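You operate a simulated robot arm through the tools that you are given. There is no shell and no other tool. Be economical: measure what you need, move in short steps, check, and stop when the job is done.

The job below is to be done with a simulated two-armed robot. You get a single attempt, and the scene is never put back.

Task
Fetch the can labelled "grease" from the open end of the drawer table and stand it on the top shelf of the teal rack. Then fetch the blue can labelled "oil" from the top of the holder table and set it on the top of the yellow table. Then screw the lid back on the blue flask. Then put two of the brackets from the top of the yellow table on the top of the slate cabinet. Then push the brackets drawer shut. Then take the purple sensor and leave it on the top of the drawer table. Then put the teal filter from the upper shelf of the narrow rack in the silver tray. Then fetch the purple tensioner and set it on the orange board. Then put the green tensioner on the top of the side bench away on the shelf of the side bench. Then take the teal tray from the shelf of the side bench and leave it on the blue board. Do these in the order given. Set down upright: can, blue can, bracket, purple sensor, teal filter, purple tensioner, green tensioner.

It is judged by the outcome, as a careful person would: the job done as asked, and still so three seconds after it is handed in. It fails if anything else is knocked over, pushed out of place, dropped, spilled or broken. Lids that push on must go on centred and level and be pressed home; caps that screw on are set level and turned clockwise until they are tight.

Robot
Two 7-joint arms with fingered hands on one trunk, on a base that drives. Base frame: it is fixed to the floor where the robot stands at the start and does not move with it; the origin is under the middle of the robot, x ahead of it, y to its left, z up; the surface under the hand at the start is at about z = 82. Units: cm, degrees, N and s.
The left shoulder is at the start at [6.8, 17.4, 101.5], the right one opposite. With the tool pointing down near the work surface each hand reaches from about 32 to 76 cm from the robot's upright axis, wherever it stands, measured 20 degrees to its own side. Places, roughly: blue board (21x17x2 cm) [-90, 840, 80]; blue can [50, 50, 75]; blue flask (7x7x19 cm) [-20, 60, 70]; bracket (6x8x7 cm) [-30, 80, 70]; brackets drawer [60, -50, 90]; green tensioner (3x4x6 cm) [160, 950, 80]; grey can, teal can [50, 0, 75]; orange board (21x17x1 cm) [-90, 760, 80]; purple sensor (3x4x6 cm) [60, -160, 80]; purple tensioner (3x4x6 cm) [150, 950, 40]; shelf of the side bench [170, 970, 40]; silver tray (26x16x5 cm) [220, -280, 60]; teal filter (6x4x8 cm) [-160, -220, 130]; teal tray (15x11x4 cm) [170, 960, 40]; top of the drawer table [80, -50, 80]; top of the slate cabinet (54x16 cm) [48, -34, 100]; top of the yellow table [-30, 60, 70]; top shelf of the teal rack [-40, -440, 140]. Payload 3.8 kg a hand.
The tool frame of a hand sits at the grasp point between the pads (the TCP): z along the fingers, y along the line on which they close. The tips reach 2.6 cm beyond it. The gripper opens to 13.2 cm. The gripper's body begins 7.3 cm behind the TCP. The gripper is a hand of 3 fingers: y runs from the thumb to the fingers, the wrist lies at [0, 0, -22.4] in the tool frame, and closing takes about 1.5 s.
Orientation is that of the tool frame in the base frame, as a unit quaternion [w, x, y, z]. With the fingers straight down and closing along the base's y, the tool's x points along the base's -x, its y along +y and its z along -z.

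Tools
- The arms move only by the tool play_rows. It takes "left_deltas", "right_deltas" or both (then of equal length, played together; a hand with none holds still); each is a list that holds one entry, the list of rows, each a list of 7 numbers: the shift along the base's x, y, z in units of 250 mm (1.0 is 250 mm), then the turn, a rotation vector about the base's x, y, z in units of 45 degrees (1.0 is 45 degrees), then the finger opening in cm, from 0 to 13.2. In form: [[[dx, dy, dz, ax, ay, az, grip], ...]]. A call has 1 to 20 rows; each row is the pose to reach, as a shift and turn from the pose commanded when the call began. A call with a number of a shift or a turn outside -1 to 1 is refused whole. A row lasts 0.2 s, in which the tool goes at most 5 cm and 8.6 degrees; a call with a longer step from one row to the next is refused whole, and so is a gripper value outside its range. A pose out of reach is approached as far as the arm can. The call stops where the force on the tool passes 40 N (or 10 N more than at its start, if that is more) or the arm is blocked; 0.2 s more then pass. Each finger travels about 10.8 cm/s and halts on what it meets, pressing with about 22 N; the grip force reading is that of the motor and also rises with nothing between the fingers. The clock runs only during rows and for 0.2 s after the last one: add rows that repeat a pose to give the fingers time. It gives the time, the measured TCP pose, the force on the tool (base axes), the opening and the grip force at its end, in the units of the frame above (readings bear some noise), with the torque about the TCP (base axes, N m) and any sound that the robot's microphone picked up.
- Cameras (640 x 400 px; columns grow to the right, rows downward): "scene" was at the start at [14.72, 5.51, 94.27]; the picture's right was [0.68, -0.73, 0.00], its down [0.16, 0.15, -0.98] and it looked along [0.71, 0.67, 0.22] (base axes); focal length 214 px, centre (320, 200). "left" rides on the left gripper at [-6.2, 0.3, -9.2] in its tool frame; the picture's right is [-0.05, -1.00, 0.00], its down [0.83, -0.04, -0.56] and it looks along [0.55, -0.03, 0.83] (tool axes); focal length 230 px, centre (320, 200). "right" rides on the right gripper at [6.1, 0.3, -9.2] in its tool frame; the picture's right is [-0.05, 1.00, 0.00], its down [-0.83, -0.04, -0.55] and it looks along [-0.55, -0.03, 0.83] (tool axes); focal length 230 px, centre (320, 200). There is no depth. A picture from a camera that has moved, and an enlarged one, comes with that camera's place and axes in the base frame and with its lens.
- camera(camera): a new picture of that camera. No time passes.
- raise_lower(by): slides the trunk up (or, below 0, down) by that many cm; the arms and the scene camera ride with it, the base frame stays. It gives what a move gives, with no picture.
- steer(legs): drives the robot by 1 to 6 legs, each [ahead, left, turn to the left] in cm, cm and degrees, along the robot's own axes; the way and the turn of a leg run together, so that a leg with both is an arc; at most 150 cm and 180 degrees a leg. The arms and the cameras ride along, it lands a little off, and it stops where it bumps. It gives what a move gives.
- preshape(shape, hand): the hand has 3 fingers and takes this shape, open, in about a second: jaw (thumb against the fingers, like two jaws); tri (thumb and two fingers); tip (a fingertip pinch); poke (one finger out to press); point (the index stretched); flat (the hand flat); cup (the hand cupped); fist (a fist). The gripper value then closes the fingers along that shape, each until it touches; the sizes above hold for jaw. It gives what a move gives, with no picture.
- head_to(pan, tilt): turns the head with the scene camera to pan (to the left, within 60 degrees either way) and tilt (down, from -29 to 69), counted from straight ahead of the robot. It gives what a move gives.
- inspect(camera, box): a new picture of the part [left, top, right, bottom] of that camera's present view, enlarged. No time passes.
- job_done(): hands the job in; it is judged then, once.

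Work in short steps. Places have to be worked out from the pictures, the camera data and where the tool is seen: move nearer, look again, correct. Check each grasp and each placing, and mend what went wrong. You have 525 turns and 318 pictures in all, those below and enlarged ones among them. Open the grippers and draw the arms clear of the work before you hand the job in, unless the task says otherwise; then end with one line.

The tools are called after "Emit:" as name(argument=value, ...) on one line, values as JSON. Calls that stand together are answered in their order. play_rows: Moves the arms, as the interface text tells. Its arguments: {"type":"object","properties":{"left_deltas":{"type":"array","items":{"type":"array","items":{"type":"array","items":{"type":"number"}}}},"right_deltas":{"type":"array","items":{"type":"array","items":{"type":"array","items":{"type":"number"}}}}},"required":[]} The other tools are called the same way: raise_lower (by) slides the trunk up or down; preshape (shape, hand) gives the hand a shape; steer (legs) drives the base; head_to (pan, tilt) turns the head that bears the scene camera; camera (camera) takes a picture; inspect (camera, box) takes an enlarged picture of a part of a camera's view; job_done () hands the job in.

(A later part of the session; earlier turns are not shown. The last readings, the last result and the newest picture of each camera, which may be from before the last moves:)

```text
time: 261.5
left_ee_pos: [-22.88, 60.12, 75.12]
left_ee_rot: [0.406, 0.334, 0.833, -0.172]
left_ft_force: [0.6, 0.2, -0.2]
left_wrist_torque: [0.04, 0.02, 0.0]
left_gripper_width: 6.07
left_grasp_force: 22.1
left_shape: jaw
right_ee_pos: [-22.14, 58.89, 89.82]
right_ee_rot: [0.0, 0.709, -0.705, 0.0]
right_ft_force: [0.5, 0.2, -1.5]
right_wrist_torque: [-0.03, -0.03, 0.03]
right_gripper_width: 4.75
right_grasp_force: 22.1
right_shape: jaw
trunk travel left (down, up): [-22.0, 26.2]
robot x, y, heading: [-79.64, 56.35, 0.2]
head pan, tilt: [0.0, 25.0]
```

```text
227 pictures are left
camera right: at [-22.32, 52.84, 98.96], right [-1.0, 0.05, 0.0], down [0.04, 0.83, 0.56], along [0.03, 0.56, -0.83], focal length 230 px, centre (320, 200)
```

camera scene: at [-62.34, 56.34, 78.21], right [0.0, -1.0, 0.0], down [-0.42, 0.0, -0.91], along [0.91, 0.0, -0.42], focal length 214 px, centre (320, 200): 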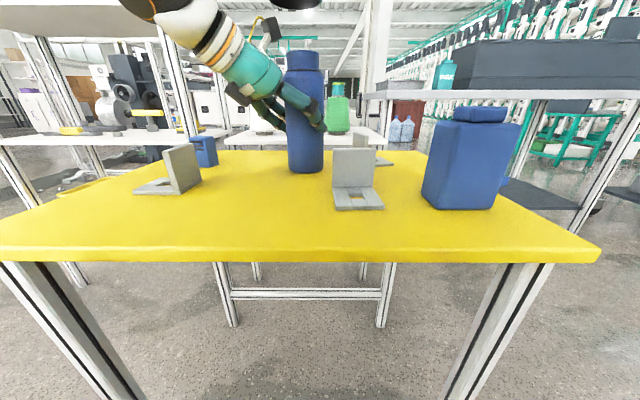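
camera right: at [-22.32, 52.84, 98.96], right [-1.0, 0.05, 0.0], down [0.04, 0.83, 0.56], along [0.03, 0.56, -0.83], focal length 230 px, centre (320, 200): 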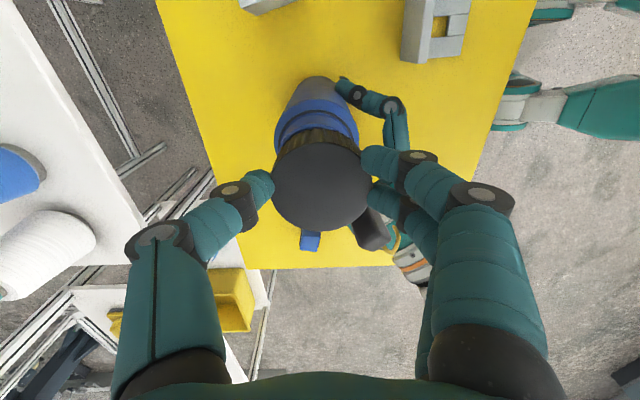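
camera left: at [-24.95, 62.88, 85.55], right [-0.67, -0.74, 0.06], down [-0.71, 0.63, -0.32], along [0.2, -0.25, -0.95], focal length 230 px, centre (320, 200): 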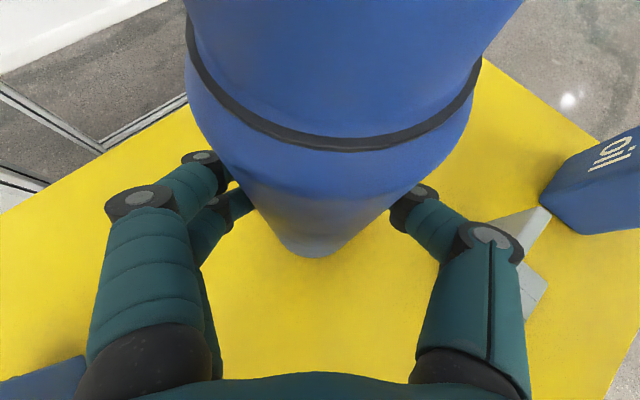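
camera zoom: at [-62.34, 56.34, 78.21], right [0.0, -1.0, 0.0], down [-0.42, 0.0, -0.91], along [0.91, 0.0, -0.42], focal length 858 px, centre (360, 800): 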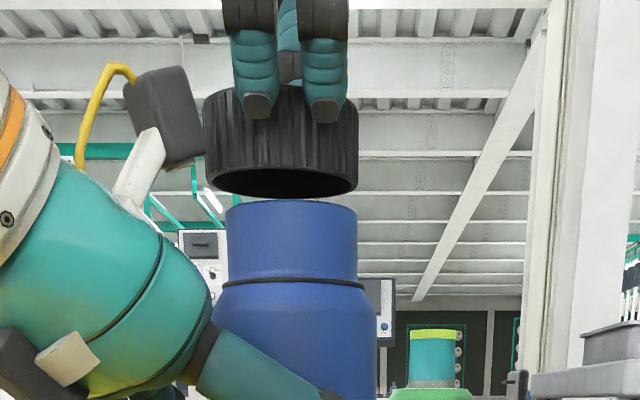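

Nearly aligned: lid needs -0.36 in y and +0.25 in x. I correct and lower slowly to touch.

Emit:
play_rows(right_deltas=[[[0.01, -0.0145, 0, 0, 0, 0, 3.5], [0.01, -0.0145, -0.01, 0, 0, 0, 3.5], [0.01, -0.0145, -0.02, 0, 0, 0, 3.5], [0.01, -0.0145, -0.03, 0, 0, 0, 3.5], [0.01, -0.0145, -0.04, 0, 0, 0, 3.5], [0.01, -0.0145, -0.05, 0, 0, 0, 3.5], [0.01, -0.0145, -0.05, 0, 0, 0, 3.5]]])

Emit:
inspect(camera="scene", box=[230, 0, 390, 100])

```text
time: 263.1
left_ee_pos: [-22.67, 60.18, 74.99]
left_ee_rot: [0.404, 0.336, 0.833, -0.173]
left_ft_force: [-0.6, -0.5, 0.0]
left_wrist_torque: [0.03, 0.01, -0.02]
left_gripper_width: 6.08
left_grasp_force: 21.9
left_shape: jaw
right_ee_pos: [-21.78, 58.66, 88.4]
right_ee_rot: [-0.001, 0.709, -0.705, -0.002]
right_ft_force: [0.6, -0.2, -1.1]
right_wrist_torque: [-0.03, 0.01, -0.02]
right_gripper_width: 4.78
right_grasp_force: 22.1
right_shape: jaw
trunk travel left (down, up): [-22.0, 26.2]
robot x, y, heading: [-79.32, 56.73, 0.5]
head pan, tilt: [0.0, 25.0]
```

```text
4.00 times, centred on (310, 50) of scene
camera zoom: at [-62.34, 56.34, 78.21], right [0.0, -1.0, 0.0], down [-0.42, 0.0, -0.91], along [0.91, 0.0, -0.42], focal length 858 px, centre (360, 800)
```

zoom: 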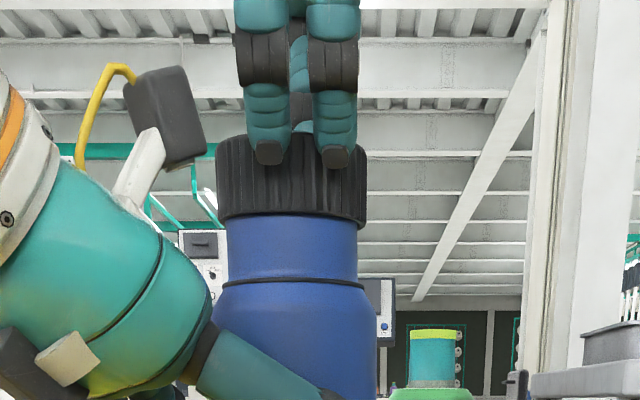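

Lid is now centred over the neck and beginning to cover it. Continue lowering until resistance.

Emit:
play_rows(right_deltas=[[[0, 0, -0.012, 0, 0, 0, 3.5], [0, 0, -0.024, 0, 0, 0, 3.5], [0, 0, -0.036, 0, 0, 0, 3.5], [0, 0, -0.048, 0, 0, 0, 3.5], [0, 0, -0.06, 0, 0, 0, 3.5]]])

Emit:
inspect(camera="scene", box=[230, 0, 390, 100])

```text
time: 264.3
left_ee_pos: [-22.71, 60.13, 75.0]
left_ee_rot: [0.406, 0.334, 0.833, -0.172]
left_ft_force: [1.1, -1.6, 0.2]
left_wrist_torque: [0.07, -0.02, -0.01]
left_gripper_width: 6.08
left_grasp_force: 22.1
left_shape: jaw
right_ee_pos: [-21.63, 58.54, 87.15]
right_ee_rot: [-0.001, 0.709, -0.706, -0.001]
right_ft_force: [-0.5, 0.6, 0.4]
right_wrist_torque: [0.03, 0.13, 0.04]
right_gripper_width: 4.74
right_grasp_force: 22.3
right_shape: jaw
trunk travel left (down, up): [-22.0, 26.2]
robot x, y, heading: [-79.82, 56.33, 0.3]
head pan, tilt: [0.0, 25.0]
```

```text
4.00 times, centred on (310, 50) of scene
camera zoom: at [-62.35, 56.34, 78.21], right [0.0, -1.0, 0.0], down [-0.42, 0.0, -0.91], along [0.91, 0.0, -0.42], focal length 858 px, centre (360, 800)
```

zoom: 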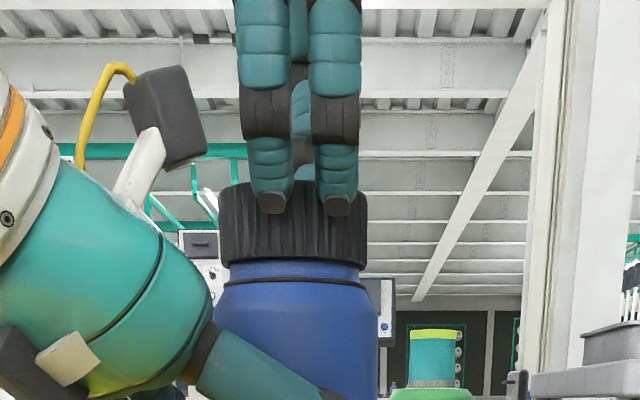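

Continue a little lower to feel the seat.

Emit:
play_rows(right_deltas=[[[0, 0, -0.01, 0, 0, 0, 3.5], [0, 0, -0.02, 0, 0, 0, 3.5], [0, 0, -0.03, 0, 0, 0, 3.5], [0, 0, -0.04, 0, 0, 0, 3.5]]])

```text
time: 265.3
left_ee_pos: [-22.86, 60.19, 75.17]
left_ee_rot: [0.406, 0.334, 0.833, -0.172]
left_ft_force: [5.3, -4.3, -5.9]
left_wrist_torque: [0.07, 0.01, 0.09]
left_gripper_width: 6.09
left_grasp_force: 21.9
left_shape: jaw
right_ee_pos: [-21.77, 58.6, 86.46]
right_ee_rot: [-0.006, 0.71, -0.705, 0.0]
right_ft_force: [-2.1, 3.2, 32.9]
right_wrist_torque: [0.13, 0.22, -0.01]
right_gripper_width: 4.87
right_grasp_force: 22.3
right_shape: jaw
trunk travel left (down, up): [-22.0, 26.2]
robot x, y, heading: [-79.39, 56.22, 0.4]
head pan, tilt: [0.0, 25.0]
```

Contact at z≈86.5 (33 N). I ease slightly and turn clockwise 45°.

Emit:
play_rows(right_deltas=[[[0, 0, 0.012, 0, 0, 0, 3.5], [0, 0, 0.012, 0, 0, -0.15, 3.5], [0, 0, 0.012, 0, 0, -0.3, 3.5], [0, 0, 0.011, 0, 0, -0.45, 3.5], [0, 0, 0.01, 0, 0, -0.6, 3.5], [0, 0, 0.009, 0, 0, -0.75, 3.5], [0, 0, 0.008, 0, 0, -0.9, 3.5], [0, 0, 0.008, 0, 0, -1, 3.5]]])

Emit:
inspect(camera="scene", box=[230, 0, 390, 100])

```text
time: 266.8
left_ee_pos: [-22.46, 60.53, 75.02]
left_ee_rot: [0.406, 0.326, 0.836, -0.173]
left_ft_force: [3.7, 2.2, 0.9]
left_wrist_torque: [-1.46, 1.06, -0.85]
left_gripper_width: 6.1
left_grasp_force: 22.1
left_shape: jaw
right_ee_pos: [-21.9, 58.38, 86.57]
right_ee_rot: [-0.002, -0.474, 0.88, -0.001]
right_ft_force: [-7.8, -6.0, 10.8]
right_wrist_torque: [0.18, 0.06, 0.85]
right_gripper_width: 4.88
right_grasp_force: 22.4
right_shape: jaw
trunk travel left (down, up): [-22.0, 26.2]
robot x, y, heading: [-79.88, 56.38, 0.3]
head pan, tilt: [0.0, 25.0]
stopped in row 7 (right hand): the force on the tool passed its limit at 46 N (the readings are from after the stop); the commanded pose is now the measured one
```

```text
4.00 times, centred on (310, 50) of scene
camera zoom: at [-62.43, 56.31, 78.22], right [0.0, -1.0, 0.0], down [-0.42, 0.0, -0.91], along [0.91, 0.0, -0.42], focal length 858 px, centre (360, 800)
```

zoom: 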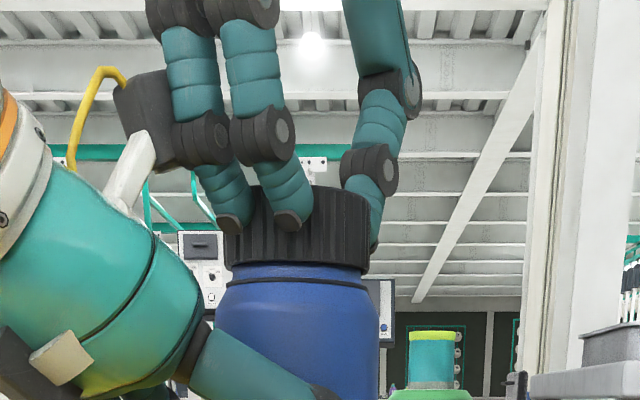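

Turned about 33°, but the right fingers now bump the left hand's camera (at azimuth 135°). I back off 20°, release the lid, lift, and will regrip at a yaw range (+15° → -100°) that stays clear of the left hand.

Emit:
play_rows(right_deltas=[[[0, 0, 0, 0, 0, 0.15, 3.5], [0, 0, 0, 0, 0, 0.3, 3.5], [0, 0, 0, 0, 0, 0.45, 3.5], [0, 0, 0, 0, 0, 0.45, 5], [0, 0, 0, 0, 0, 0.45, 6], [0, 0, 0, 0, 0, 0.45, 6.5], [0, 0, 0, 0, 0, 0.45, 6.5], [0, 0, 0.06, 0, 0, 0.45, 6.5], [0, 0, 0.12, 0, 0, 0.45, 6.5], [0, 0, 0.2, 0, 0, 0.45, 6.5], [0, 0, 0.3, 0, 0, 0.45, 6.5]]])

Emit:
inspect(camera="scene", box=[230, 0, 390, 100])

Emit:
camera(camera="right")

```text
time: 269.1
left_ee_pos: [-22.41, 60.51, 75.11]
left_ee_rot: [0.406, 0.326, 0.836, -0.171]
left_ft_force: [0.3, 0.8, 2.8]
left_wrist_torque: [0.0, -0.04, -0.01]
left_gripper_width: 6.11
left_grasp_force: 22.4
left_shape: jaw
right_ee_pos: [-21.59, 58.3, 93.81]
right_ee_rot: [-0.002, -0.619, 0.785, -0.002]
right_ft_force: [-0.8, 0.7, -0.1]
right_wrist_torque: [0.0, 0.0, 0.0]
right_gripper_width: 6.43
right_grasp_force: 0.1
right_shape: jaw
trunk travel left (down, up): [-22.0, 26.2]
robot x, y, heading: [-79.81, 56.46, 0.1]
head pan, tilt: [0.0, 25.0]
```

```text
4.00 times, centred on (310, 50) of scene
camera zoom: at [-62.37, 56.33, 78.21], right [0.0, -1.0, 0.0], down [-0.42, 0.0, -0.91], along [0.91, 0.0, -0.42], focal length 858 px, centre (360, 800)
```

zoom: 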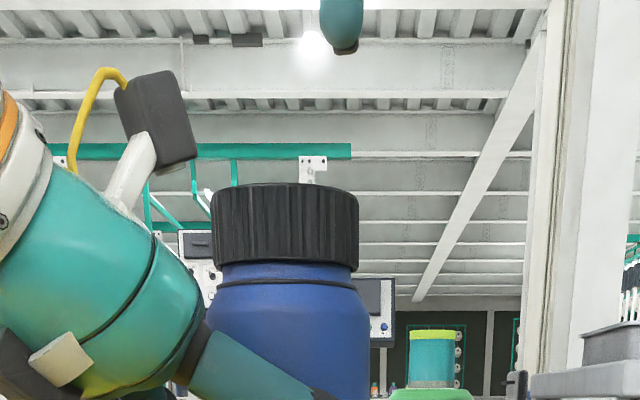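

```text
222 pictures are left
camera right: at [-23.26, 52.53, 103.07], right [-0.96, 0.28, 0.0], down [0.24, 0.8, 0.55], along [0.16, 0.53, -0.83], focal length 230 px, centre (320, 200)
```

right: 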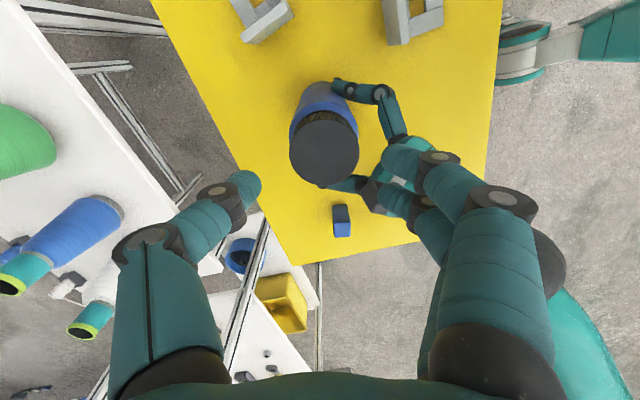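

The lid sits level on the flask. I raise a little, and turn the wrist clockwise to yaw ≈ +15°.

Emit:
play_rows(right_deltas=[[[0, 0, 0.1, 0, 0, -0.1, 7.5], [0, 0, 0.16, 0, 0, -0.28, 8], [0, 0, 0.16, 0, 0, -0.46, 8], [0, 0, 0.16, 0, 0, -0.64, 8], [0, 0, 0.16, 0, 0, -0.82, 8], [0, 0, 0.16, 0, 0, -1, 8]]])

Emit:
play_rows(right_deltas=[[[0, 0, 0, 0, 0, -0.18, 8], [0, 0, 0, 0, 0, -0.36, 8], [0, 0, 0, 0, 0, -0.36, 8]]])

Emit:
camera(camera="right")

```text
time: 270.6
left_ee_pos: [-22.53, 60.51, 75.06]
left_ee_rot: [0.406, 0.326, 0.837, -0.17]
left_ft_force: [-0.4, -0.3, 2.6]
left_wrist_torque: [-0.05, 0.0, 0.04]
left_gripper_width: 6.11
left_grasp_force: 21.8
left_shape: jaw
right_ee_pos: [-21.79, 58.44, 97.83]
right_ee_rot: [-0.002, -0.271, 0.963, -0.002]
right_ft_force: [-0.2, -0.1, 0.3]
right_wrist_torque: [-0.01, 0.03, -0.01]
right_gripper_width: 7.95
right_grasp_force: 0.1
right_shape: jaw
trunk travel left (down, up): [-22.0, 26.2]
robot x, y, heading: [-79.56, 56.27, 0.0]
head pan, tilt: [0.0, 25.0]
```

```text
time: 271.4
left_ee_pos: [-22.48, 60.5, 75.05]
left_ee_rot: [0.405, 0.326, 0.837, -0.17]
left_ft_force: [-1.9, -0.2, 1.8]
left_wrist_torque: [-0.04, 0.03, -0.02]
left_gripper_width: 6.08
left_grasp_force: 21.6
left_shape: jaw
right_ee_pos: [-21.88, 58.28, 97.88]
right_ee_rot: [-0.003, -0.133, 0.991, -0.001]
right_ft_force: [0.0, 0.0, -0.8]
right_wrist_torque: [0.01, -0.02, 0.02]
right_gripper_width: 7.94
right_grasp_force: 0.0
right_shape: jaw
trunk travel left (down, up): [-22.0, 26.2]
robot x, y, heading: [-79.84, 56.07, 0.1]
head pan, tilt: [0.0, 25.0]
```

```text
221 pictures are left
camera right: at [-27.7, 57.04, 107.1], right [-0.21, 0.98, 0.0], down [0.82, 0.18, 0.55], along [0.54, 0.12, -0.83], focal length 230 px, centre (320, 200)
```

right: 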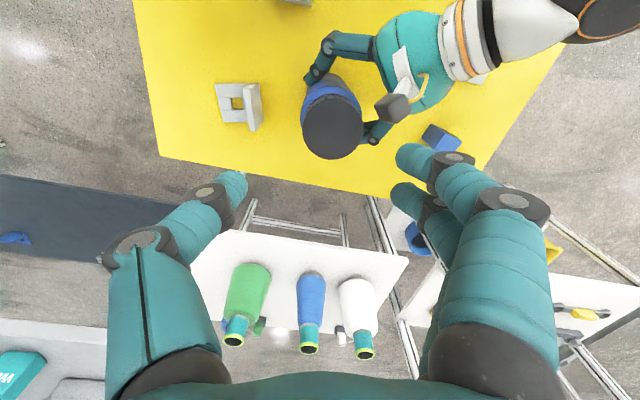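

The left hand's camera box is at azimuth ≈123°, so I start from yaw ≈ -5° and move over the lid at (-22.0, 58.9).

Emit:
play_rows(right_deltas=[[[0, 0.01, 0, 0, 0, -0.18, 8], [-0.005, 0.024, 0, 0, 0, -0.36, 8], [-0.005, 0.024, 0, 0, 0, -0.45, 8], [-0.005, 0.024, -0.12, 0, 0, -0.45, 8], [-0.005, 0.024, -0.24, 0, 0, -0.45, 8], [-0.005, 0.024, -0.24, 0, 0, -0.45, 8]]])

Emit:
camera(camera="right")

Emit:
inspect(camera="scene", box=[230, 0, 390, 100])

```text
time: 272.8
left_ee_pos: [-22.33, 60.62, 74.94]
left_ee_rot: [0.406, 0.326, 0.837, -0.17]
left_ft_force: [0.0, -0.4, 1.4]
left_wrist_torque: [-0.03, 0.01, 0.03]
left_gripper_width: 6.08
left_grasp_force: 22.1
left_shape: jaw
right_ee_pos: [-21.94, 59.06, 91.83]
right_ee_rot: [-0.003, 0.044, 0.999, 0.0]
right_ft_force: [0.4, 0.2, -0.2]
right_wrist_torque: [0.02, 0.0, -0.03]
right_gripper_width: 7.97
right_grasp_force: 0.1
right_shape: jaw
trunk travel left (down, up): [-22.0, 26.2]
robot x, y, heading: [-79.74, 56.35, 0.2]
head pan, tilt: [0.0, 25.0]
```

```text
220 pictures are left
camera right: at [-27.99, 59.92, 101.03], right [0.14, 0.99, 0.0], down [0.83, -0.11, 0.55], along [0.55, -0.08, -0.83], focal length 230 px, centre (320, 200)
```

right: 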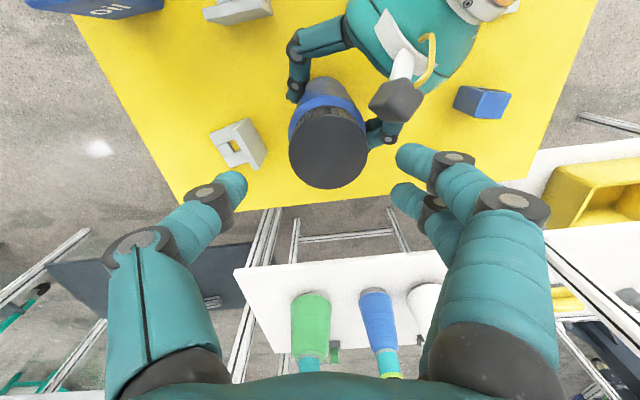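

```text
4.00 times, centred on (310, 50) of scene
camera zoom: at [-62.36, 56.32, 78.21], right [0.0, -1.0, 0.0], down [-0.42, 0.0, -0.91], along [0.91, 0.0, -0.42], focal length 858 px, centre (360, 800)
```

zoom: 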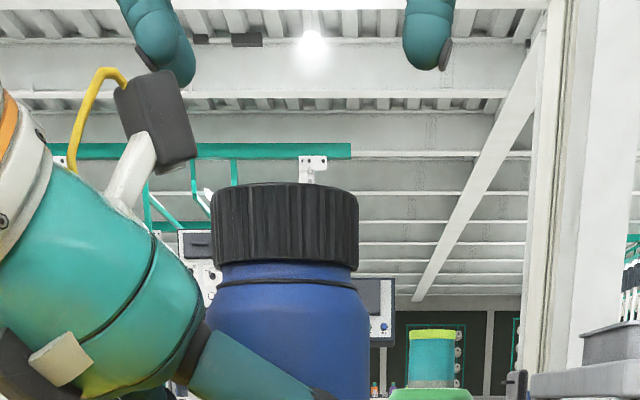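

Lid ≈ (-21.95, 59.5), top z≈86. To keep the finger pair clear of the left camera box I rotate another 20°, then descend onto the lid and grip.

Emit:
play_rows(right_deltas=[[[0, 0.01, 0, 0, 0, -0.18, 8], [0, 0.016, 0, 0, 0, -0.36, 8], [0, 0.016, 0, 0, 0, -0.46, 8], [0, 0.016, -0.1, 0, 0, -0.46, 8], [0, 0.016, -0.18, 0, 0, -0.46, 8], [0, 0.016, -0.21, 0, 0, -0.46, 8], [0, 0.016, -0.21, 0, 0, -0.46, 6], [0, 0.016, -0.21, 0, 0, -0.46, 4], [0, 0.016, -0.21, 0, 0, -0.46, 3.5], [0, 0.016, -0.21, 0, 0, -0.46, 3.5]]])

Emit:
camera(camera="right")

Emit:
inspect(camera="scene", box=[230, 0, 390, 100])

```text
time: 274.9
left_ee_pos: [-22.37, 60.57, 74.98]
left_ee_rot: [0.406, 0.326, 0.836, -0.171]
left_ft_force: [1.3, -1.2, 1.6]
left_wrist_torque: [-0.05, 0.0, 0.01]
left_gripper_width: 6.06
left_grasp_force: 21.6
left_shape: jaw
right_ee_pos: [-22.12, 59.39, 86.83]
right_ee_rot: [-0.003, 0.222, 0.975, 0.001]
right_ft_force: [-1.0, 1.2, -1.3]
right_wrist_torque: [0.12, -0.01, -0.01]
right_gripper_width: 4.79
right_grasp_force: 22.0
right_shape: jaw
trunk travel left (down, up): [-22.0, 26.2]
robot x, y, heading: [-79.85, 56.37, 0.5]
head pan, tilt: [0.0, 25.0]
```

```text
218 pictures are left
camera right: at [-27.39, 62.42, 96.01], right [0.48, 0.88, 0.0], down [0.73, -0.4, 0.55], along [0.48, -0.26, -0.83], focal length 230 px, centre (320, 200)
```

right: 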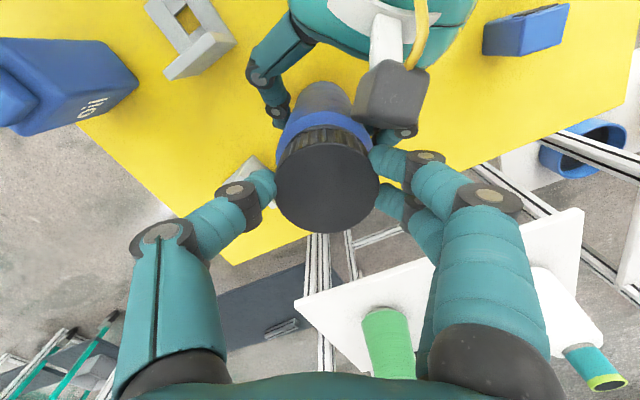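

```text
4.00 times, centred on (310, 50) of scene
camera zoom: at [-62.36, 56.32, 78.21], right [0.0, -1.0, 0.0], down [-0.42, 0.0, -0.91], along [0.91, 0.0, -0.42], focal length 858 px, centre (360, 800)
```

zoom: 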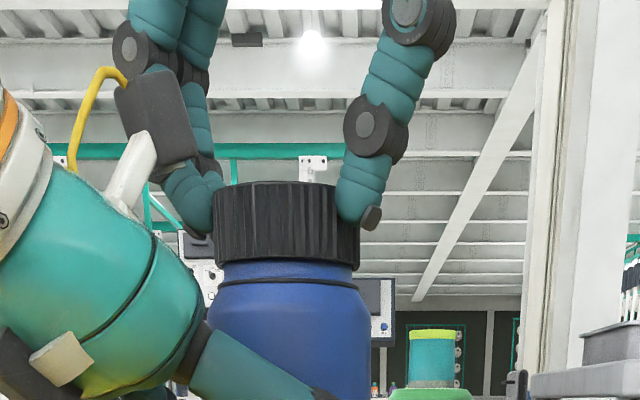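

Gripped, clear of the left hand. Turn clockwise 45° with slight downward pressure.

Emit:
play_rows(right_deltas=[[[0, 0, -0.008, 0, 0, 0, 3.5], [0, 0, -0.012, 0, 0, -0.12, 3.5], [0, 0, -0.012, 0, 0, -0.24, 3.5], [0, 0, -0.012, 0, 0, -0.36, 3.5], [0, 0, -0.012, 0, 0, -0.48, 3.5], [0, 0, -0.012, 0, 0, -0.6, 3.5], [0, 0, -0.012, 0, 0, -0.72, 3.5], [0, 0, -0.012, 0, 0, -0.84, 3.5], [0, 0, -0.012, 0, 0, -1, 3.5]]])

Emit:
inspect(camera="scene", box=[230, 0, 390, 100])

```text
time: 276.9
left_ee_pos: [-22.61, 60.5, 75.21]
left_ee_rot: [0.406, 0.327, 0.836, -0.171]
left_ft_force: [10.2, -15.4, 0.5]
left_wrist_torque: [0.06, -0.23, 0.06]
left_gripper_width: 6.07
left_grasp_force: 21.9
left_shape: jaw
right_ee_pos: [-22.09, 59.43, 86.37]
right_ee_rot: [-0.002, 0.578, 0.816, 0.004]
right_ft_force: [-2.9, 12.1, 22.5]
right_wrist_torque: [0.31, -0.17, 0.06]
right_gripper_width: 4.88
right_grasp_force: 22.1
right_shape: jaw
trunk travel left (down, up): [-22.0, 26.2]
robot x, y, heading: [-79.59, 56.56, 0.1]
head pan, tilt: [0.0, 25.0]
```

```text
4.00 times, centred on (310, 50) of scene
camera zoom: at [-62.43, 56.31, 78.23], right [0.0, -1.0, 0.0], down [-0.42, 0.0, -0.91], along [0.91, 0.0, -0.42], focal length 858 px, centre (360, 800)
```

zoom: 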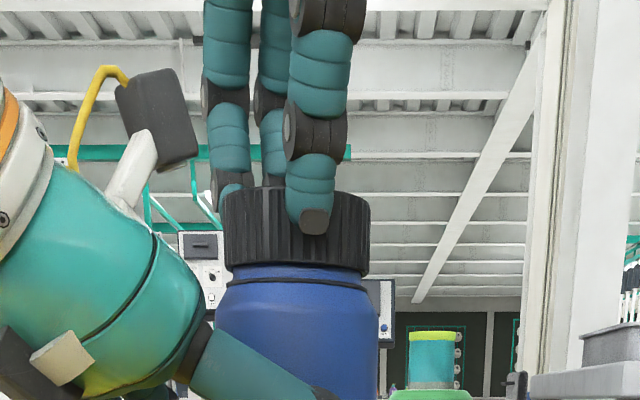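

Turned easily (no tightening yet). Continue another ~35° clockwise.

Emit:
play_rows(right_deltas=[[[0, 0, 0.002, 0, 0, -0.12, 3.5], [0, 0, 0.002, 0, 0, -0.24, 3.5], [0, 0, 0.002, 0, 0, -0.36, 3.5], [0, 0, 0.002, 0, 0, -0.48, 3.5], [0, 0, 0.002, 0, 0, -0.6, 3.5], [0, 0, 0.002, 0, 0, -0.72, 3.5], [0, 0, 0.002, 0, 0, -0.8, 3.5]]])

Emit:
camera(camera="right")

```text
time: 278.6
left_ee_pos: [-22.68, 60.55, 75.08]
left_ee_rot: [0.406, 0.328, 0.836, -0.171]
left_ft_force: [1.2, -14.9, 4.1]
left_wrist_torque: [0.21, -0.38, -0.07]
left_gripper_width: 6.11
left_grasp_force: 22.2
left_shape: jaw
right_ee_pos: [-22.06, 59.38, 86.41]
right_ee_rot: [-0.001, 0.802, 0.597, 0.004]
right_ft_force: [3.0, 12.4, 21.7]
right_wrist_torque: [0.19, -0.18, 0.04]
right_gripper_width: 4.89
right_grasp_force: 21.6
right_shape: jaw
trunk travel left (down, up): [-22.0, 26.2]
robot x, y, heading: [-80.06, 56.33, 0.2]
head pan, tilt: [0.0, 25.0]
```

```text
215 pictures are left
camera right: at [-19.96, 65.17, 95.72], right [0.94, -0.34, 0.0], down [-0.28, -0.79, 0.55], along [-0.18, -0.52, -0.84], focal length 230 px, centre (320, 200)
```

right: 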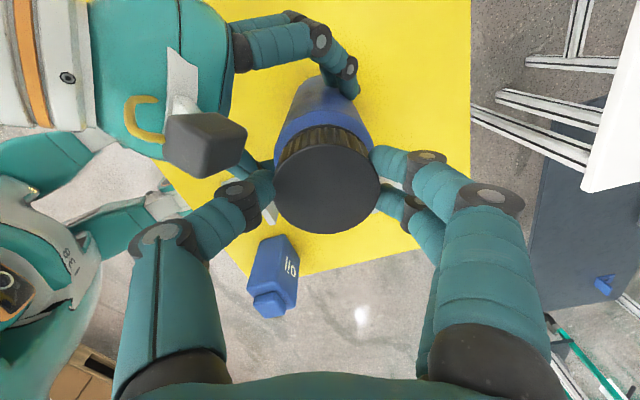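

Still loose (torque ~0.05). I release, lift, and swing back +82° for the next stroke.

Emit:
play_rows(right_deltas=[[[0, 0, 0, 0, 0, 0, 6], [0, 0, 0, 0, 0, 0, 8], [0, 0, 0, 0, 0, 0, 8], [0, 0, 0.1, 0, 0, 0, 8], [0, 0, 0.2, 0, 0, 0, 8], [0, 0, 0.2, 0, 0, 0.18, 8], [0, 0, 0.2, 0, 0, 0.36, 8], [0, 0, 0.2, 0, 0, 0.54, 8], [0, 0, 0.2, 0, 0, 0.72, 8], [0, 0, 0.2, 0, 0, 0.9, 8], [0, 0, 0.2, 0, 0, 1, 8]]])

Emit:
play_rows(right_deltas=[[[0, 0, 0, 0, 0, 0.18, 8], [0, 0, 0, 0, 0, 0.36, 8], [0, 0.01, 0, 0, 0, 0.54, 8], [0, 0.01, 0, 0, 0, 0.72, 8], [0, 0.01, 0, 0, 0, 0.82, 8], [0, 0.01, -0.1, 0, 0, 0.82, 8], [0, 0.01, -0.19, 0, 0, 0.82, 8], [0, 0.01, -0.19, 0, 0, 0.82, 6], [0, 0.01, -0.19, 0, 0, 0.82, 4], [0, 0.01, -0.19, 0, 0, 0.82, 3.5], [0, 0.01, -0.19, 0, 0, 0.82, 3.5]]])

Emit:
camera(camera="right")

Emit:
inspect(camera="scene", box=[230, 0, 390, 100])

```text
time: 280.9
left_ee_pos: [-22.42, 60.65, 74.98]
left_ee_rot: [0.406, 0.326, 0.836, -0.17]
left_ft_force: [1.5, 2.3, 1.6]
left_wrist_torque: [-0.03, -0.03, 0.0]
left_gripper_width: 6.07
left_grasp_force: 22.2
left_shape: jaw
right_ee_pos: [-21.99, 59.29, 91.29]
right_ee_rot: [-0.002, 0.511, 0.86, 0.001]
right_ft_force: [1.3, 0.0, -0.6]
right_wrist_torque: [-0.02, -0.01, -0.01]
right_gripper_width: 7.96
right_grasp_force: 0.1
right_shape: jaw
trunk travel left (down, up): [-22.0, 26.2]
robot x, y, heading: [-79.76, 56.05, 0.2]
head pan, tilt: [0.0, 25.0]
```

```text
time: 283.4
left_ee_pos: [-22.49, 60.49, 74.99]
left_ee_rot: [0.406, 0.326, 0.837, -0.171]
left_ft_force: [1.1, -1.4, 0.9]
left_wrist_torque: [-0.02, -0.01, 0.02]
left_gripper_width: 6.08
left_grasp_force: 21.8
left_shape: jaw
right_ee_pos: [-22.01, 59.62, 86.61]
right_ee_rot: [-0.002, 0.215, 0.977, 0.001]
right_ft_force: [-1.4, 0.3, -0.6]
right_wrist_torque: [-0.02, 0.0, 0.02]
right_gripper_width: 4.83
right_grasp_force: 22.2
right_shape: jaw
trunk travel left (down, up): [-22.0, 26.2]
robot x, y, heading: [-79.63, 56.34, 0.4]
head pan, tilt: [0.0, 25.0]
```

```text
214 pictures are left
camera right: at [-27.37, 62.55, 95.91], right [0.46, 0.89, 0.0], down [0.74, -0.39, 0.55], along [0.49, -0.26, -0.83], focal length 230 px, centre (320, 200)
```

right: 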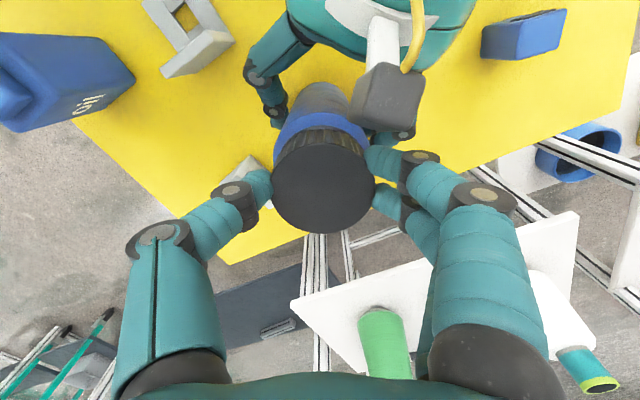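

```text
4.00 times, centred on (310, 50) of scene
camera zoom: at [-62.36, 56.32, 78.21], right [0.0, -1.0, 0.0], down [-0.42, 0.0, -0.91], along [0.91, 0.0, -0.42], focal length 858 px, centre (360, 800)
```

zoom: 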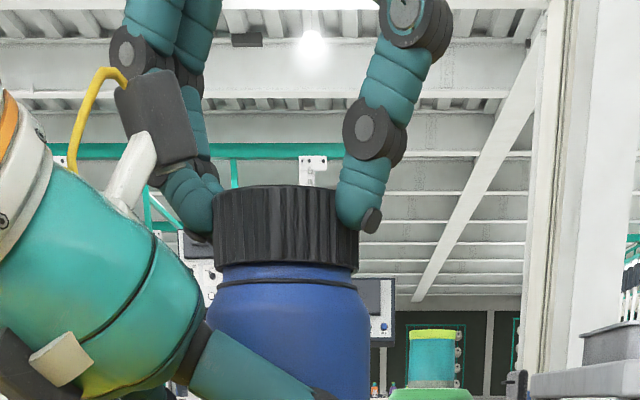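

The lid is dropping slightly as it turns — it's threading. Next stroke: 45° then 37°.

Emit:
play_rows(right_deltas=[[[0, 0, -0.006, 0, 0, 0, 3.5], [0, 0, -0.01, 0, 0, -0.12, 3.5], [0, 0, -0.012, 0, 0, -0.24, 3.5], [0, 0, -0.012, 0, 0, -0.36, 3.5], [0, 0, -0.012, 0, 0, -0.48, 3.5], [0, 0, -0.012, 0, 0, -0.6, 3.5], [0, 0, -0.012, 0, 0, -0.72, 3.5], [0, 0, -0.012, 0, 0, -0.84, 3.5], [0, 0, -0.013, 0, 0, -1, 3.5]]])

Emit:
play_rows(right_deltas=[[[0, 0, 0, 0, 0, -0.12, 3.5], [0, 0, 0, 0, 0, -0.24, 3.5], [0, 0, 0, 0, 0, -0.36, 3.5], [0, 0, 0, 0, 0, -0.48, 3.5], [0, 0, 0, 0, 0, -0.6, 3.5], [0, 0, 0, 0, 0, -0.72, 3.5], [0, 0, 0, 0, 0, -0.86, 3.5]]])

```text
time: 285.4
left_ee_pos: [-22.58, 60.47, 75.09]
left_ee_rot: [0.405, 0.327, 0.836, -0.171]
left_ft_force: [1.2, -7.6, 0.0]
left_wrist_torque: [0.12, -0.1, -0.03]
left_gripper_width: 6.07
left_grasp_force: 21.7
left_shape: jaw
right_ee_pos: [-22.05, 59.64, 86.22]
right_ee_rot: [-0.001, 0.572, 0.82, 0.004]
right_ft_force: [2.1, 8.9, 21.4]
right_wrist_torque: [0.18, -0.25, 0.05]
right_gripper_width: 4.89
right_grasp_force: 22.4
right_shape: jaw
trunk travel left (down, up): [-22.0, 26.2]
robot x, y, heading: [-79.91, 56.18, -0.2]
head pan, tilt: [0.0, 25.0]
```

```text
time: 286.9
left_ee_pos: [-22.46, 60.47, 75.16]
left_ee_rot: [0.406, 0.327, 0.836, -0.171]
left_ft_force: [-3.4, -8.4, 0.7]
left_wrist_torque: [0.24, -0.27, -0.06]
left_gripper_width: 6.12
left_grasp_force: 21.7
left_shape: jaw
right_ee_pos: [-22.02, 59.69, 86.38]
right_ee_rot: [0.0, 0.812, 0.584, 0.004]
right_ft_force: [5.3, 9.3, 20.4]
right_wrist_torque: [0.09, -0.24, 0.09]
right_gripper_width: 4.95
right_grasp_force: 21.8
right_shape: jaw
trunk travel left (down, up): [-22.0, 26.2]
robot x, y, heading: [-79.82, 56.4, 0.2]
head pan, tilt: [0.0, 25.0]
```

Torque still low. Another regrip cycle.

Emit:
play_rows(right_deltas=[[[0, 0, 0, 0, 0, 0, 6], [0, 0, 0, 0, 0, 0, 8], [0, 0, 0, 0, 0, 0, 8], [0, 0, 0.1, 0, 0, 0, 8], [0, 0, 0.2, 0, 0, 0, 8], [0, 0, 0.2, 0, 0, 0.18, 8], [0, 0, 0.2, 0, 0, 0.36, 8], [0, 0, 0.2, 0, 0, 0.54, 8], [0, 0, 0.2, 0, 0, 0.72, 8], [0, 0, 0.2, 0, 0, 0.9, 8], [0, 0, 0.2, 0, 0, 1, 8]]])

Emit:
play_rows(right_deltas=[[[0, 0, 0, 0, 0, 0.18, 8], [0, 0, 0, 0, 0, 0.36, 8], [0, 0.01, 0, 0, 0, 0.54, 8], [0, 0.01, 0, 0, 0, 0.72, 8], [0, 0.01, 0, 0, 0, 0.84, 8], [0, 0.01, -0.1, 0, 0, 0.84, 8], [0, 0.01, -0.195, 0, 0, 0.84, 8], [0, 0.01, -0.195, 0, 0, 0.84, 6], [0, 0.01, -0.195, 0, 0, 0.84, 4], [0, 0.01, -0.195, 0, 0, 0.84, 3.5], [0, 0.01, -0.195, 0, 0, 0.84, 3.5]]])

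Emit:
inspect(camera="scene", box=[230, 0, 390, 100])

Emit:
play_rows(right_deltas=[[[0, 0, -0.006, 0, 0, 0, 3.5], [0, 0, -0.01, 0, 0, -0.12, 3.5], [0, 0, -0.012, 0, 0, -0.24, 3.5], [0, 0, -0.012, 0, 0, -0.36, 3.5], [0, 0, -0.012, 0, 0, -0.48, 3.5], [0, 0, -0.012, 0, 0, -0.6, 3.5], [0, 0, -0.012, 0, 0, -0.72, 3.5], [0, 0, -0.012, 0, 0, -0.84, 3.5], [0, 0, -0.013, 0, 0, -1, 3.5]]])

Emit:
play_rows(right_deltas=[[[0, 0, 0, 0, 0, -0.12, 3.5], [0, 0, 0, 0, 0, -0.24, 3.5], [0, 0, 0, 0, 0, -0.36, 3.5], [0, 0, 0, 0, 0, -0.48, 3.5], [0, 0, 0, 0, 0, -0.6, 3.5], [0, 0, 0, 0, 0, -0.72, 3.5], [0, 0, 0, 0, 0, -0.86, 3.5]]])

```text
time: 289.4
left_ee_pos: [-22.51, 60.55, 74.95]
left_ee_rot: [0.405, 0.326, 0.837, -0.17]
left_ft_force: [-0.3, 0.9, 2.0]
left_wrist_torque: [-0.04, 0.01, -0.01]
left_gripper_width: 6.04
left_grasp_force: 21.9
left_shape: jaw
right_ee_pos: [-21.99, 59.7, 91.24]
right_ee_rot: [-0.002, 0.525, 0.851, 0.001]
right_ft_force: [0.1, -0.1, -0.5]
right_wrist_torque: [-0.03, 0.01, 0.02]
right_gripper_width: 7.97
right_grasp_force: 0.0
right_shape: jaw
trunk travel left (down, up): [-22.0, 26.2]
robot x, y, heading: [-79.95, 56.19, 0.2]
head pan, tilt: [0.0, 25.0]
```

```text
time: 291.8
left_ee_pos: [-22.45, 60.49, 75.05]
left_ee_rot: [0.406, 0.326, 0.837, -0.17]
left_ft_force: [-0.7, -1.1, 1.2]
left_wrist_torque: [-0.01, 0.06, 0.01]
left_gripper_width: 6.03
left_grasp_force: 21.5
left_shape: jaw
right_ee_pos: [-22.09, 59.74, 86.43]
right_ee_rot: [-0.003, 0.221, 0.975, 0.0]
right_ft_force: [-0.6, 1.0, -0.5]
right_wrist_torque: [0.05, -0.01, 0.02]
right_gripper_width: 4.8
right_grasp_force: 22.1
right_shape: jaw
trunk travel left (down, up): [-22.0, 26.2]
robot x, y, heading: [-79.7, 56.26, 0.3]
head pan, tilt: [0.0, 25.0]
```

```text
4.00 times, centred on (310, 50) of scene
camera zoom: at [-62.36, 56.33, 78.21], right [0.0, -1.0, 0.0], down [-0.42, 0.0, -0.91], along [0.91, 0.0, -0.42], focal length 858 px, centre (360, 800)
```

zoom: 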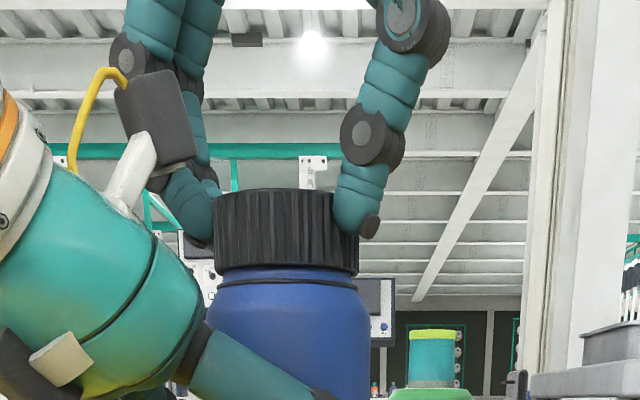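

```text
time: 293.8
left_ee_pos: [-22.53, 60.37, 75.07]
left_ee_rot: [0.405, 0.327, 0.836, -0.171]
left_ft_force: [-0.2, -5.5, 0.2]
left_wrist_torque: [0.1, -0.07, -0.01]
left_gripper_width: 6.09
left_grasp_force: 22.3
left_shape: jaw
right_ee_pos: [-22.0, 59.9, 86.26]
right_ee_rot: [-0.001, 0.579, 0.815, 0.003]
right_ft_force: [3.4, 7.5, 18.5]
right_wrist_torque: [0.17, -0.28, 0.05]
right_gripper_width: 4.87
right_grasp_force: 22.0
right_shape: jaw
trunk travel left (down, up): [-22.0, 26.2]
robot x, y, heading: [-79.48, 56.22, 0.0]
head pan, tilt: [0.0, 25.0]
```

```text
time: 295.4
left_ee_pos: [-22.56, 60.53, 75.03]
left_ee_rot: [0.405, 0.328, 0.836, -0.171]
left_ft_force: [-7.5, -5.4, 0.9]
left_wrist_torque: [0.26, -0.24, -0.29]
left_gripper_width: 6.09
left_grasp_force: 21.9
left_shape: jaw
right_ee_pos: [-22.08, 59.93, 86.19]
right_ee_rot: [0.0, 0.816, 0.578, 0.004]
right_ft_force: [11.2, 6.8, 22.8]
right_wrist_torque: [-0.02, -0.57, 0.26]
right_gripper_width: 4.95
right_grasp_force: 21.9
right_shape: jaw
trunk travel left (down, up): [-22.0, 26.2]
robot x, y, heading: [-80.06, 55.95, 0.2]
head pan, tilt: [0.0, 25.0]
```

Torque rises to 0.26 N·m. Another cycle.

Emit:
play_rows(right_deltas=[[[0, 0, 0, 0, 0, 0, 6], [0, 0, 0, 0, 0, 0, 8], [0, 0, 0, 0, 0, 0, 8], [0, 0, 0.1, 0, 0, 0, 8], [0, 0, 0.2, 0, 0, 0, 8], [0, 0, 0.2, 0, 0, 0.18, 8], [0, 0, 0.2, 0, 0, 0.36, 8], [0, 0, 0.2, 0, 0, 0.54, 8], [0, 0, 0.2, 0, 0, 0.72, 8], [0, 0, 0.2, 0, 0, 0.9, 8], [0, 0, 0.2, 0, 0, 1, 8]]])

Emit:
play_rows(right_deltas=[[[0, 0, 0, 0, 0, 0.18, 8], [0, 0, 0, 0, 0, 0.36, 8], [0, 0, 0, 0, 0, 0.54, 8], [0, 0, 0, 0, 0, 0.72, 8], [0, 0, 0, 0, 0, 0.86, 8], [0, 0, -0.1, 0, 0, 0.86, 8], [0, 0, -0.196, 0, 0, 0.86, 8], [0, 0, -0.196, 0, 0, 0.86, 6], [0, 0, -0.196, 0, 0, 0.86, 4], [0, 0, -0.196, 0, 0, 0.86, 3.5], [0, 0, -0.196, 0, 0, 0.86, 3.5]]])

Emit:
inspect(camera="scene", box=[230, 0, 390, 100])

Emit:
play_rows(right_deltas=[[[0, 0, -0.006, 0, 0, 0, 3.5], [0, 0, -0.01, 0, 0, -0.12, 3.5], [0, 0, -0.01, 0, 0, -0.24, 3.5], [0, 0, -0.01, 0, 0, -0.36, 3.5], [0, 0, -0.01, 0, 0, -0.48, 3.5], [0, 0, -0.01, 0, 0, -0.6, 3.5], [0, 0, -0.01, 0, 0, -0.72, 3.5], [0, 0, -0.01, 0, 0, -0.84, 3.5], [0, 0, -0.01, 0, 0, -1, 3.5]]])

Emit:
play_rows(right_deltas=[[[0, 0, 0, 0, 0, -0.12, 3.5], [0, 0, 0, 0, 0, -0.24, 3.5], [0, 0, 0, 0, 0, -0.36, 3.5], [0, 0, 0, 0, 0, -0.48, 3.5], [0, 0, 0, 0, 0, -0.6, 3.5], [0, 0, 0, 0, 0, -0.72, 3.5], [0, 0, 0, 0, 0, -0.86, 3.5]]])

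```text
time: 297.8
left_ee_pos: [-22.44, 60.54, 74.93]
left_ee_rot: [0.406, 0.327, 0.836, -0.171]
left_ft_force: [0.6, 1.8, 2.5]
left_wrist_torque: [-0.03, 0.03, 0.04]
left_gripper_width: 6.04
left_grasp_force: 22.0
left_shape: jaw
right_ee_pos: [-21.92, 59.82, 91.11]
right_ee_rot: [-0.002, 0.531, 0.848, 0.001]
right_ft_force: [-0.1, -0.7, -0.2]
right_wrist_torque: [0.0, -0.02, 0.02]
right_gripper_width: 7.96
right_grasp_force: 0.0
right_shape: jaw
trunk travel left (down, up): [-22.0, 26.2]
robot x, y, heading: [-79.85, 56.01, 0.1]
head pan, tilt: [0.0, 25.0]
```

```text
time: 300.1
left_ee_pos: [-22.48, 60.45, 75.08]
left_ee_rot: [0.406, 0.326, 0.837, -0.17]
left_ft_force: [0.2, -1.1, 1.5]
left_wrist_torque: [-0.07, 0.08, -0.05]
left_gripper_width: 6.06
left_grasp_force: 22.0
left_shape: jaw
right_ee_pos: [-22.04, 59.7, 86.08]
right_ee_rot: [-0.003, 0.222, 0.975, 0.001]
right_ft_force: [-1.2, 0.9, -0.6]
right_wrist_torque: [0.03, 0.02, -0.03]
right_gripper_width: 4.77
right_grasp_force: 22.5
right_shape: jaw
trunk travel left (down, up): [-22.0, 26.2]
robot x, y, heading: [-79.8, 56.31, 0.0]
head pan, tilt: [0.0, 25.0]
```

```text
4.00 times, centred on (310, 50) of scene
camera zoom: at [-62.36, 56.32, 78.21], right [0.0, -1.0, 0.0], down [-0.42, 0.0, -0.91], along [0.91, 0.0, -0.42], focal length 858 px, centre (360, 800)
```

zoom: 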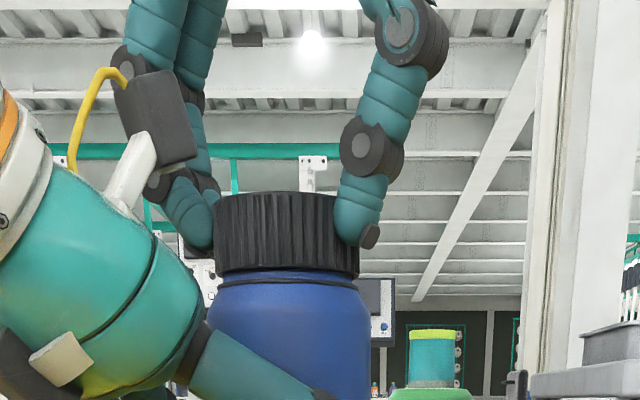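

```text
time: 302.1
left_ee_pos: [-22.51, 60.46, 75.16]
left_ee_rot: [0.406, 0.327, 0.836, -0.17]
left_ft_force: [0.5, -9.4, 7.2]
left_wrist_torque: [-0.06, -0.15, -0.37]
left_gripper_width: 6.01
left_grasp_force: 21.9
left_shape: jaw
right_ee_pos: [-21.97, 59.72, 86.01]
right_ee_rot: [-0.001, 0.579, 0.815, 0.003]
right_ft_force: [2.2, 8.9, 13.5]
right_wrist_torque: [0.13, -0.47, 0.53]
right_gripper_width: 4.02
right_grasp_force: 21.6
right_shape: jaw
trunk travel left (down, up): [-22.0, 26.2]
robot x, y, heading: [-79.85, 56.09, 0.2]
head pan, tilt: [0.0, 25.0]
```

```text
time: 303.8
left_ee_pos: [-22.69, 60.46, 74.95]
left_ee_rot: [0.404, 0.329, 0.836, -0.173]
left_ft_force: [-20.1, -7.9, 4.4]
left_wrist_torque: [0.55, -0.37, -0.83]
left_gripper_width: 6.24
left_grasp_force: 21.7
left_shape: jaw
right_ee_pos: [-22.04, 59.64, 85.92]
right_ee_rot: [-0.001, 0.817, 0.576, 0.004]
right_ft_force: [14.8, 6.7, 15.8]
right_wrist_torque: [-0.18, -0.57, 0.48]
right_gripper_width: 3.14
right_grasp_force: 21.9
right_shape: jaw
trunk travel left (down, up): [-22.0, 26.2]
robot x, y, heading: [-79.93, 56.35, 0.2]
head pan, tilt: [0.0, 25.0]
```

Torque reached ~0.5 and the fingers began slipping (width shrinking) — the lid is likely tight. I look.

Emit:
camera(camera="right")

Emit:
inspect(camera="scene", box=[230, 0, 390, 100])

```text
210 pictures are left
camera right: at [-19.65, 65.43, 95.25], right [0.92, -0.38, 0.0], down [-0.32, -0.77, 0.55], along [-0.21, -0.51, -0.84], focal length 230 px, centre (320, 200)
```

right: 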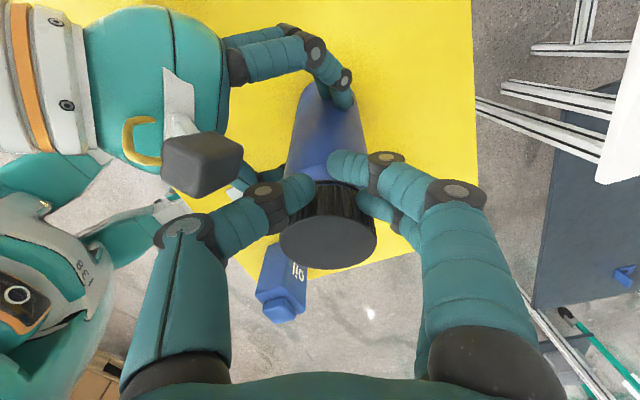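

```text
4.00 times, centred on (310, 50) of scene
camera zoom: at [-62.48, 56.33, 78.24], right [0.0, -1.0, 0.0], down [-0.42, 0.0, -0.91], along [0.91, 0.0, -0.42], focal length 858 px, centre (360, 800)
```

zoom: 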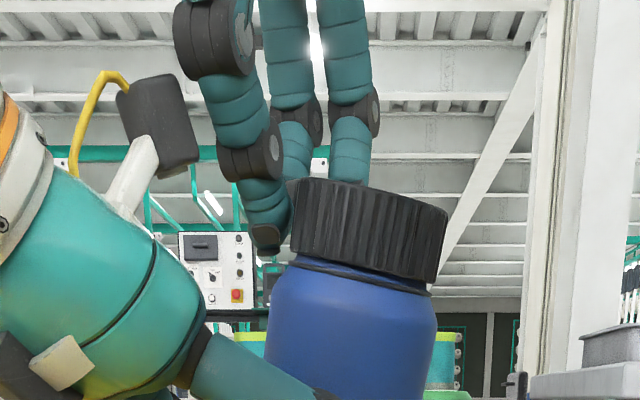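

The slipping fingers pushed the flask over by ~10° in the left grip. I open the right hand and raise it clear.

Emit:
play_rows(right_deltas=[[[0, 0, 0, 0, 0, 0, 5], [0, 0, 0, 0, 0, 0, 7], [0, 0, 0, 0, 0, 0, 7.5], [0, 0, 0, 0, 0, 0, 7.5], [0, 0, 0.1, 0, 0, 0, 7.5], [0, 0, 0.2, 0, 0, 0, 8], [0, 0, 0.35, 0, 0, 0, 8]]])

Emit:
camera(camera="scene")

Emit:
camera(camera="right")

```text
time: 305.4
left_ee_pos: [-22.46, 60.62, 74.84]
left_ee_rot: [0.405, 0.326, 0.837, -0.17]
left_ft_force: [-0.1, -0.7, -2.6]
left_wrist_torque: [0.03, 0.03, -0.01]
left_gripper_width: 6.02
left_grasp_force: 21.6
left_shape: jaw
right_ee_pos: [-22.04, 59.81, 94.77]
right_ee_rot: [-0.001, 0.816, 0.579, 0.001]
right_ft_force: [0.3, -0.2, 0.1]
right_wrist_torque: [0.02, 0.02, 0.01]
right_gripper_width: 7.95
right_grasp_force: 0.0
right_shape: jaw
trunk travel left (down, up): [-22.0, 26.2]
robot x, y, heading: [-79.79, 56.31, 0.2]
head pan, tilt: [0.0, 25.0]
```

```text
208 pictures are left
camera scene: at [-62.38, 56.34, 78.21], right [0.0, -1.0, 0.0], down [-0.42, 0.0, -0.91], along [0.91, 0.0, -0.42], focal length 214 px, centre (320, 200)
```

scene: 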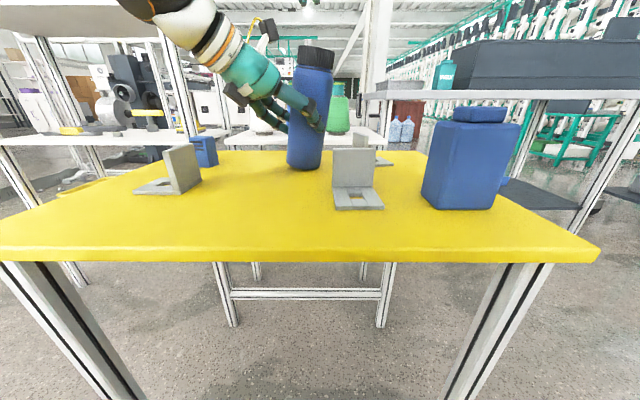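

```text
207 pictures are left
camera right: at [-19.64, 65.6, 104.11], right [0.93, -0.38, 0.0], down [-0.32, -0.77, 0.55], along [-0.21, -0.51, -0.83], focal length 230 px, centre (320, 200)
```

right: 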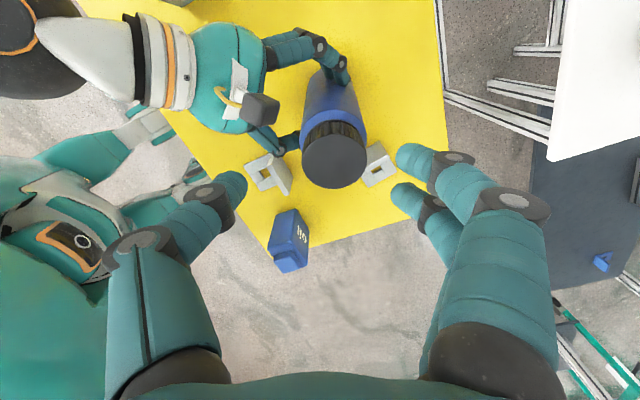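

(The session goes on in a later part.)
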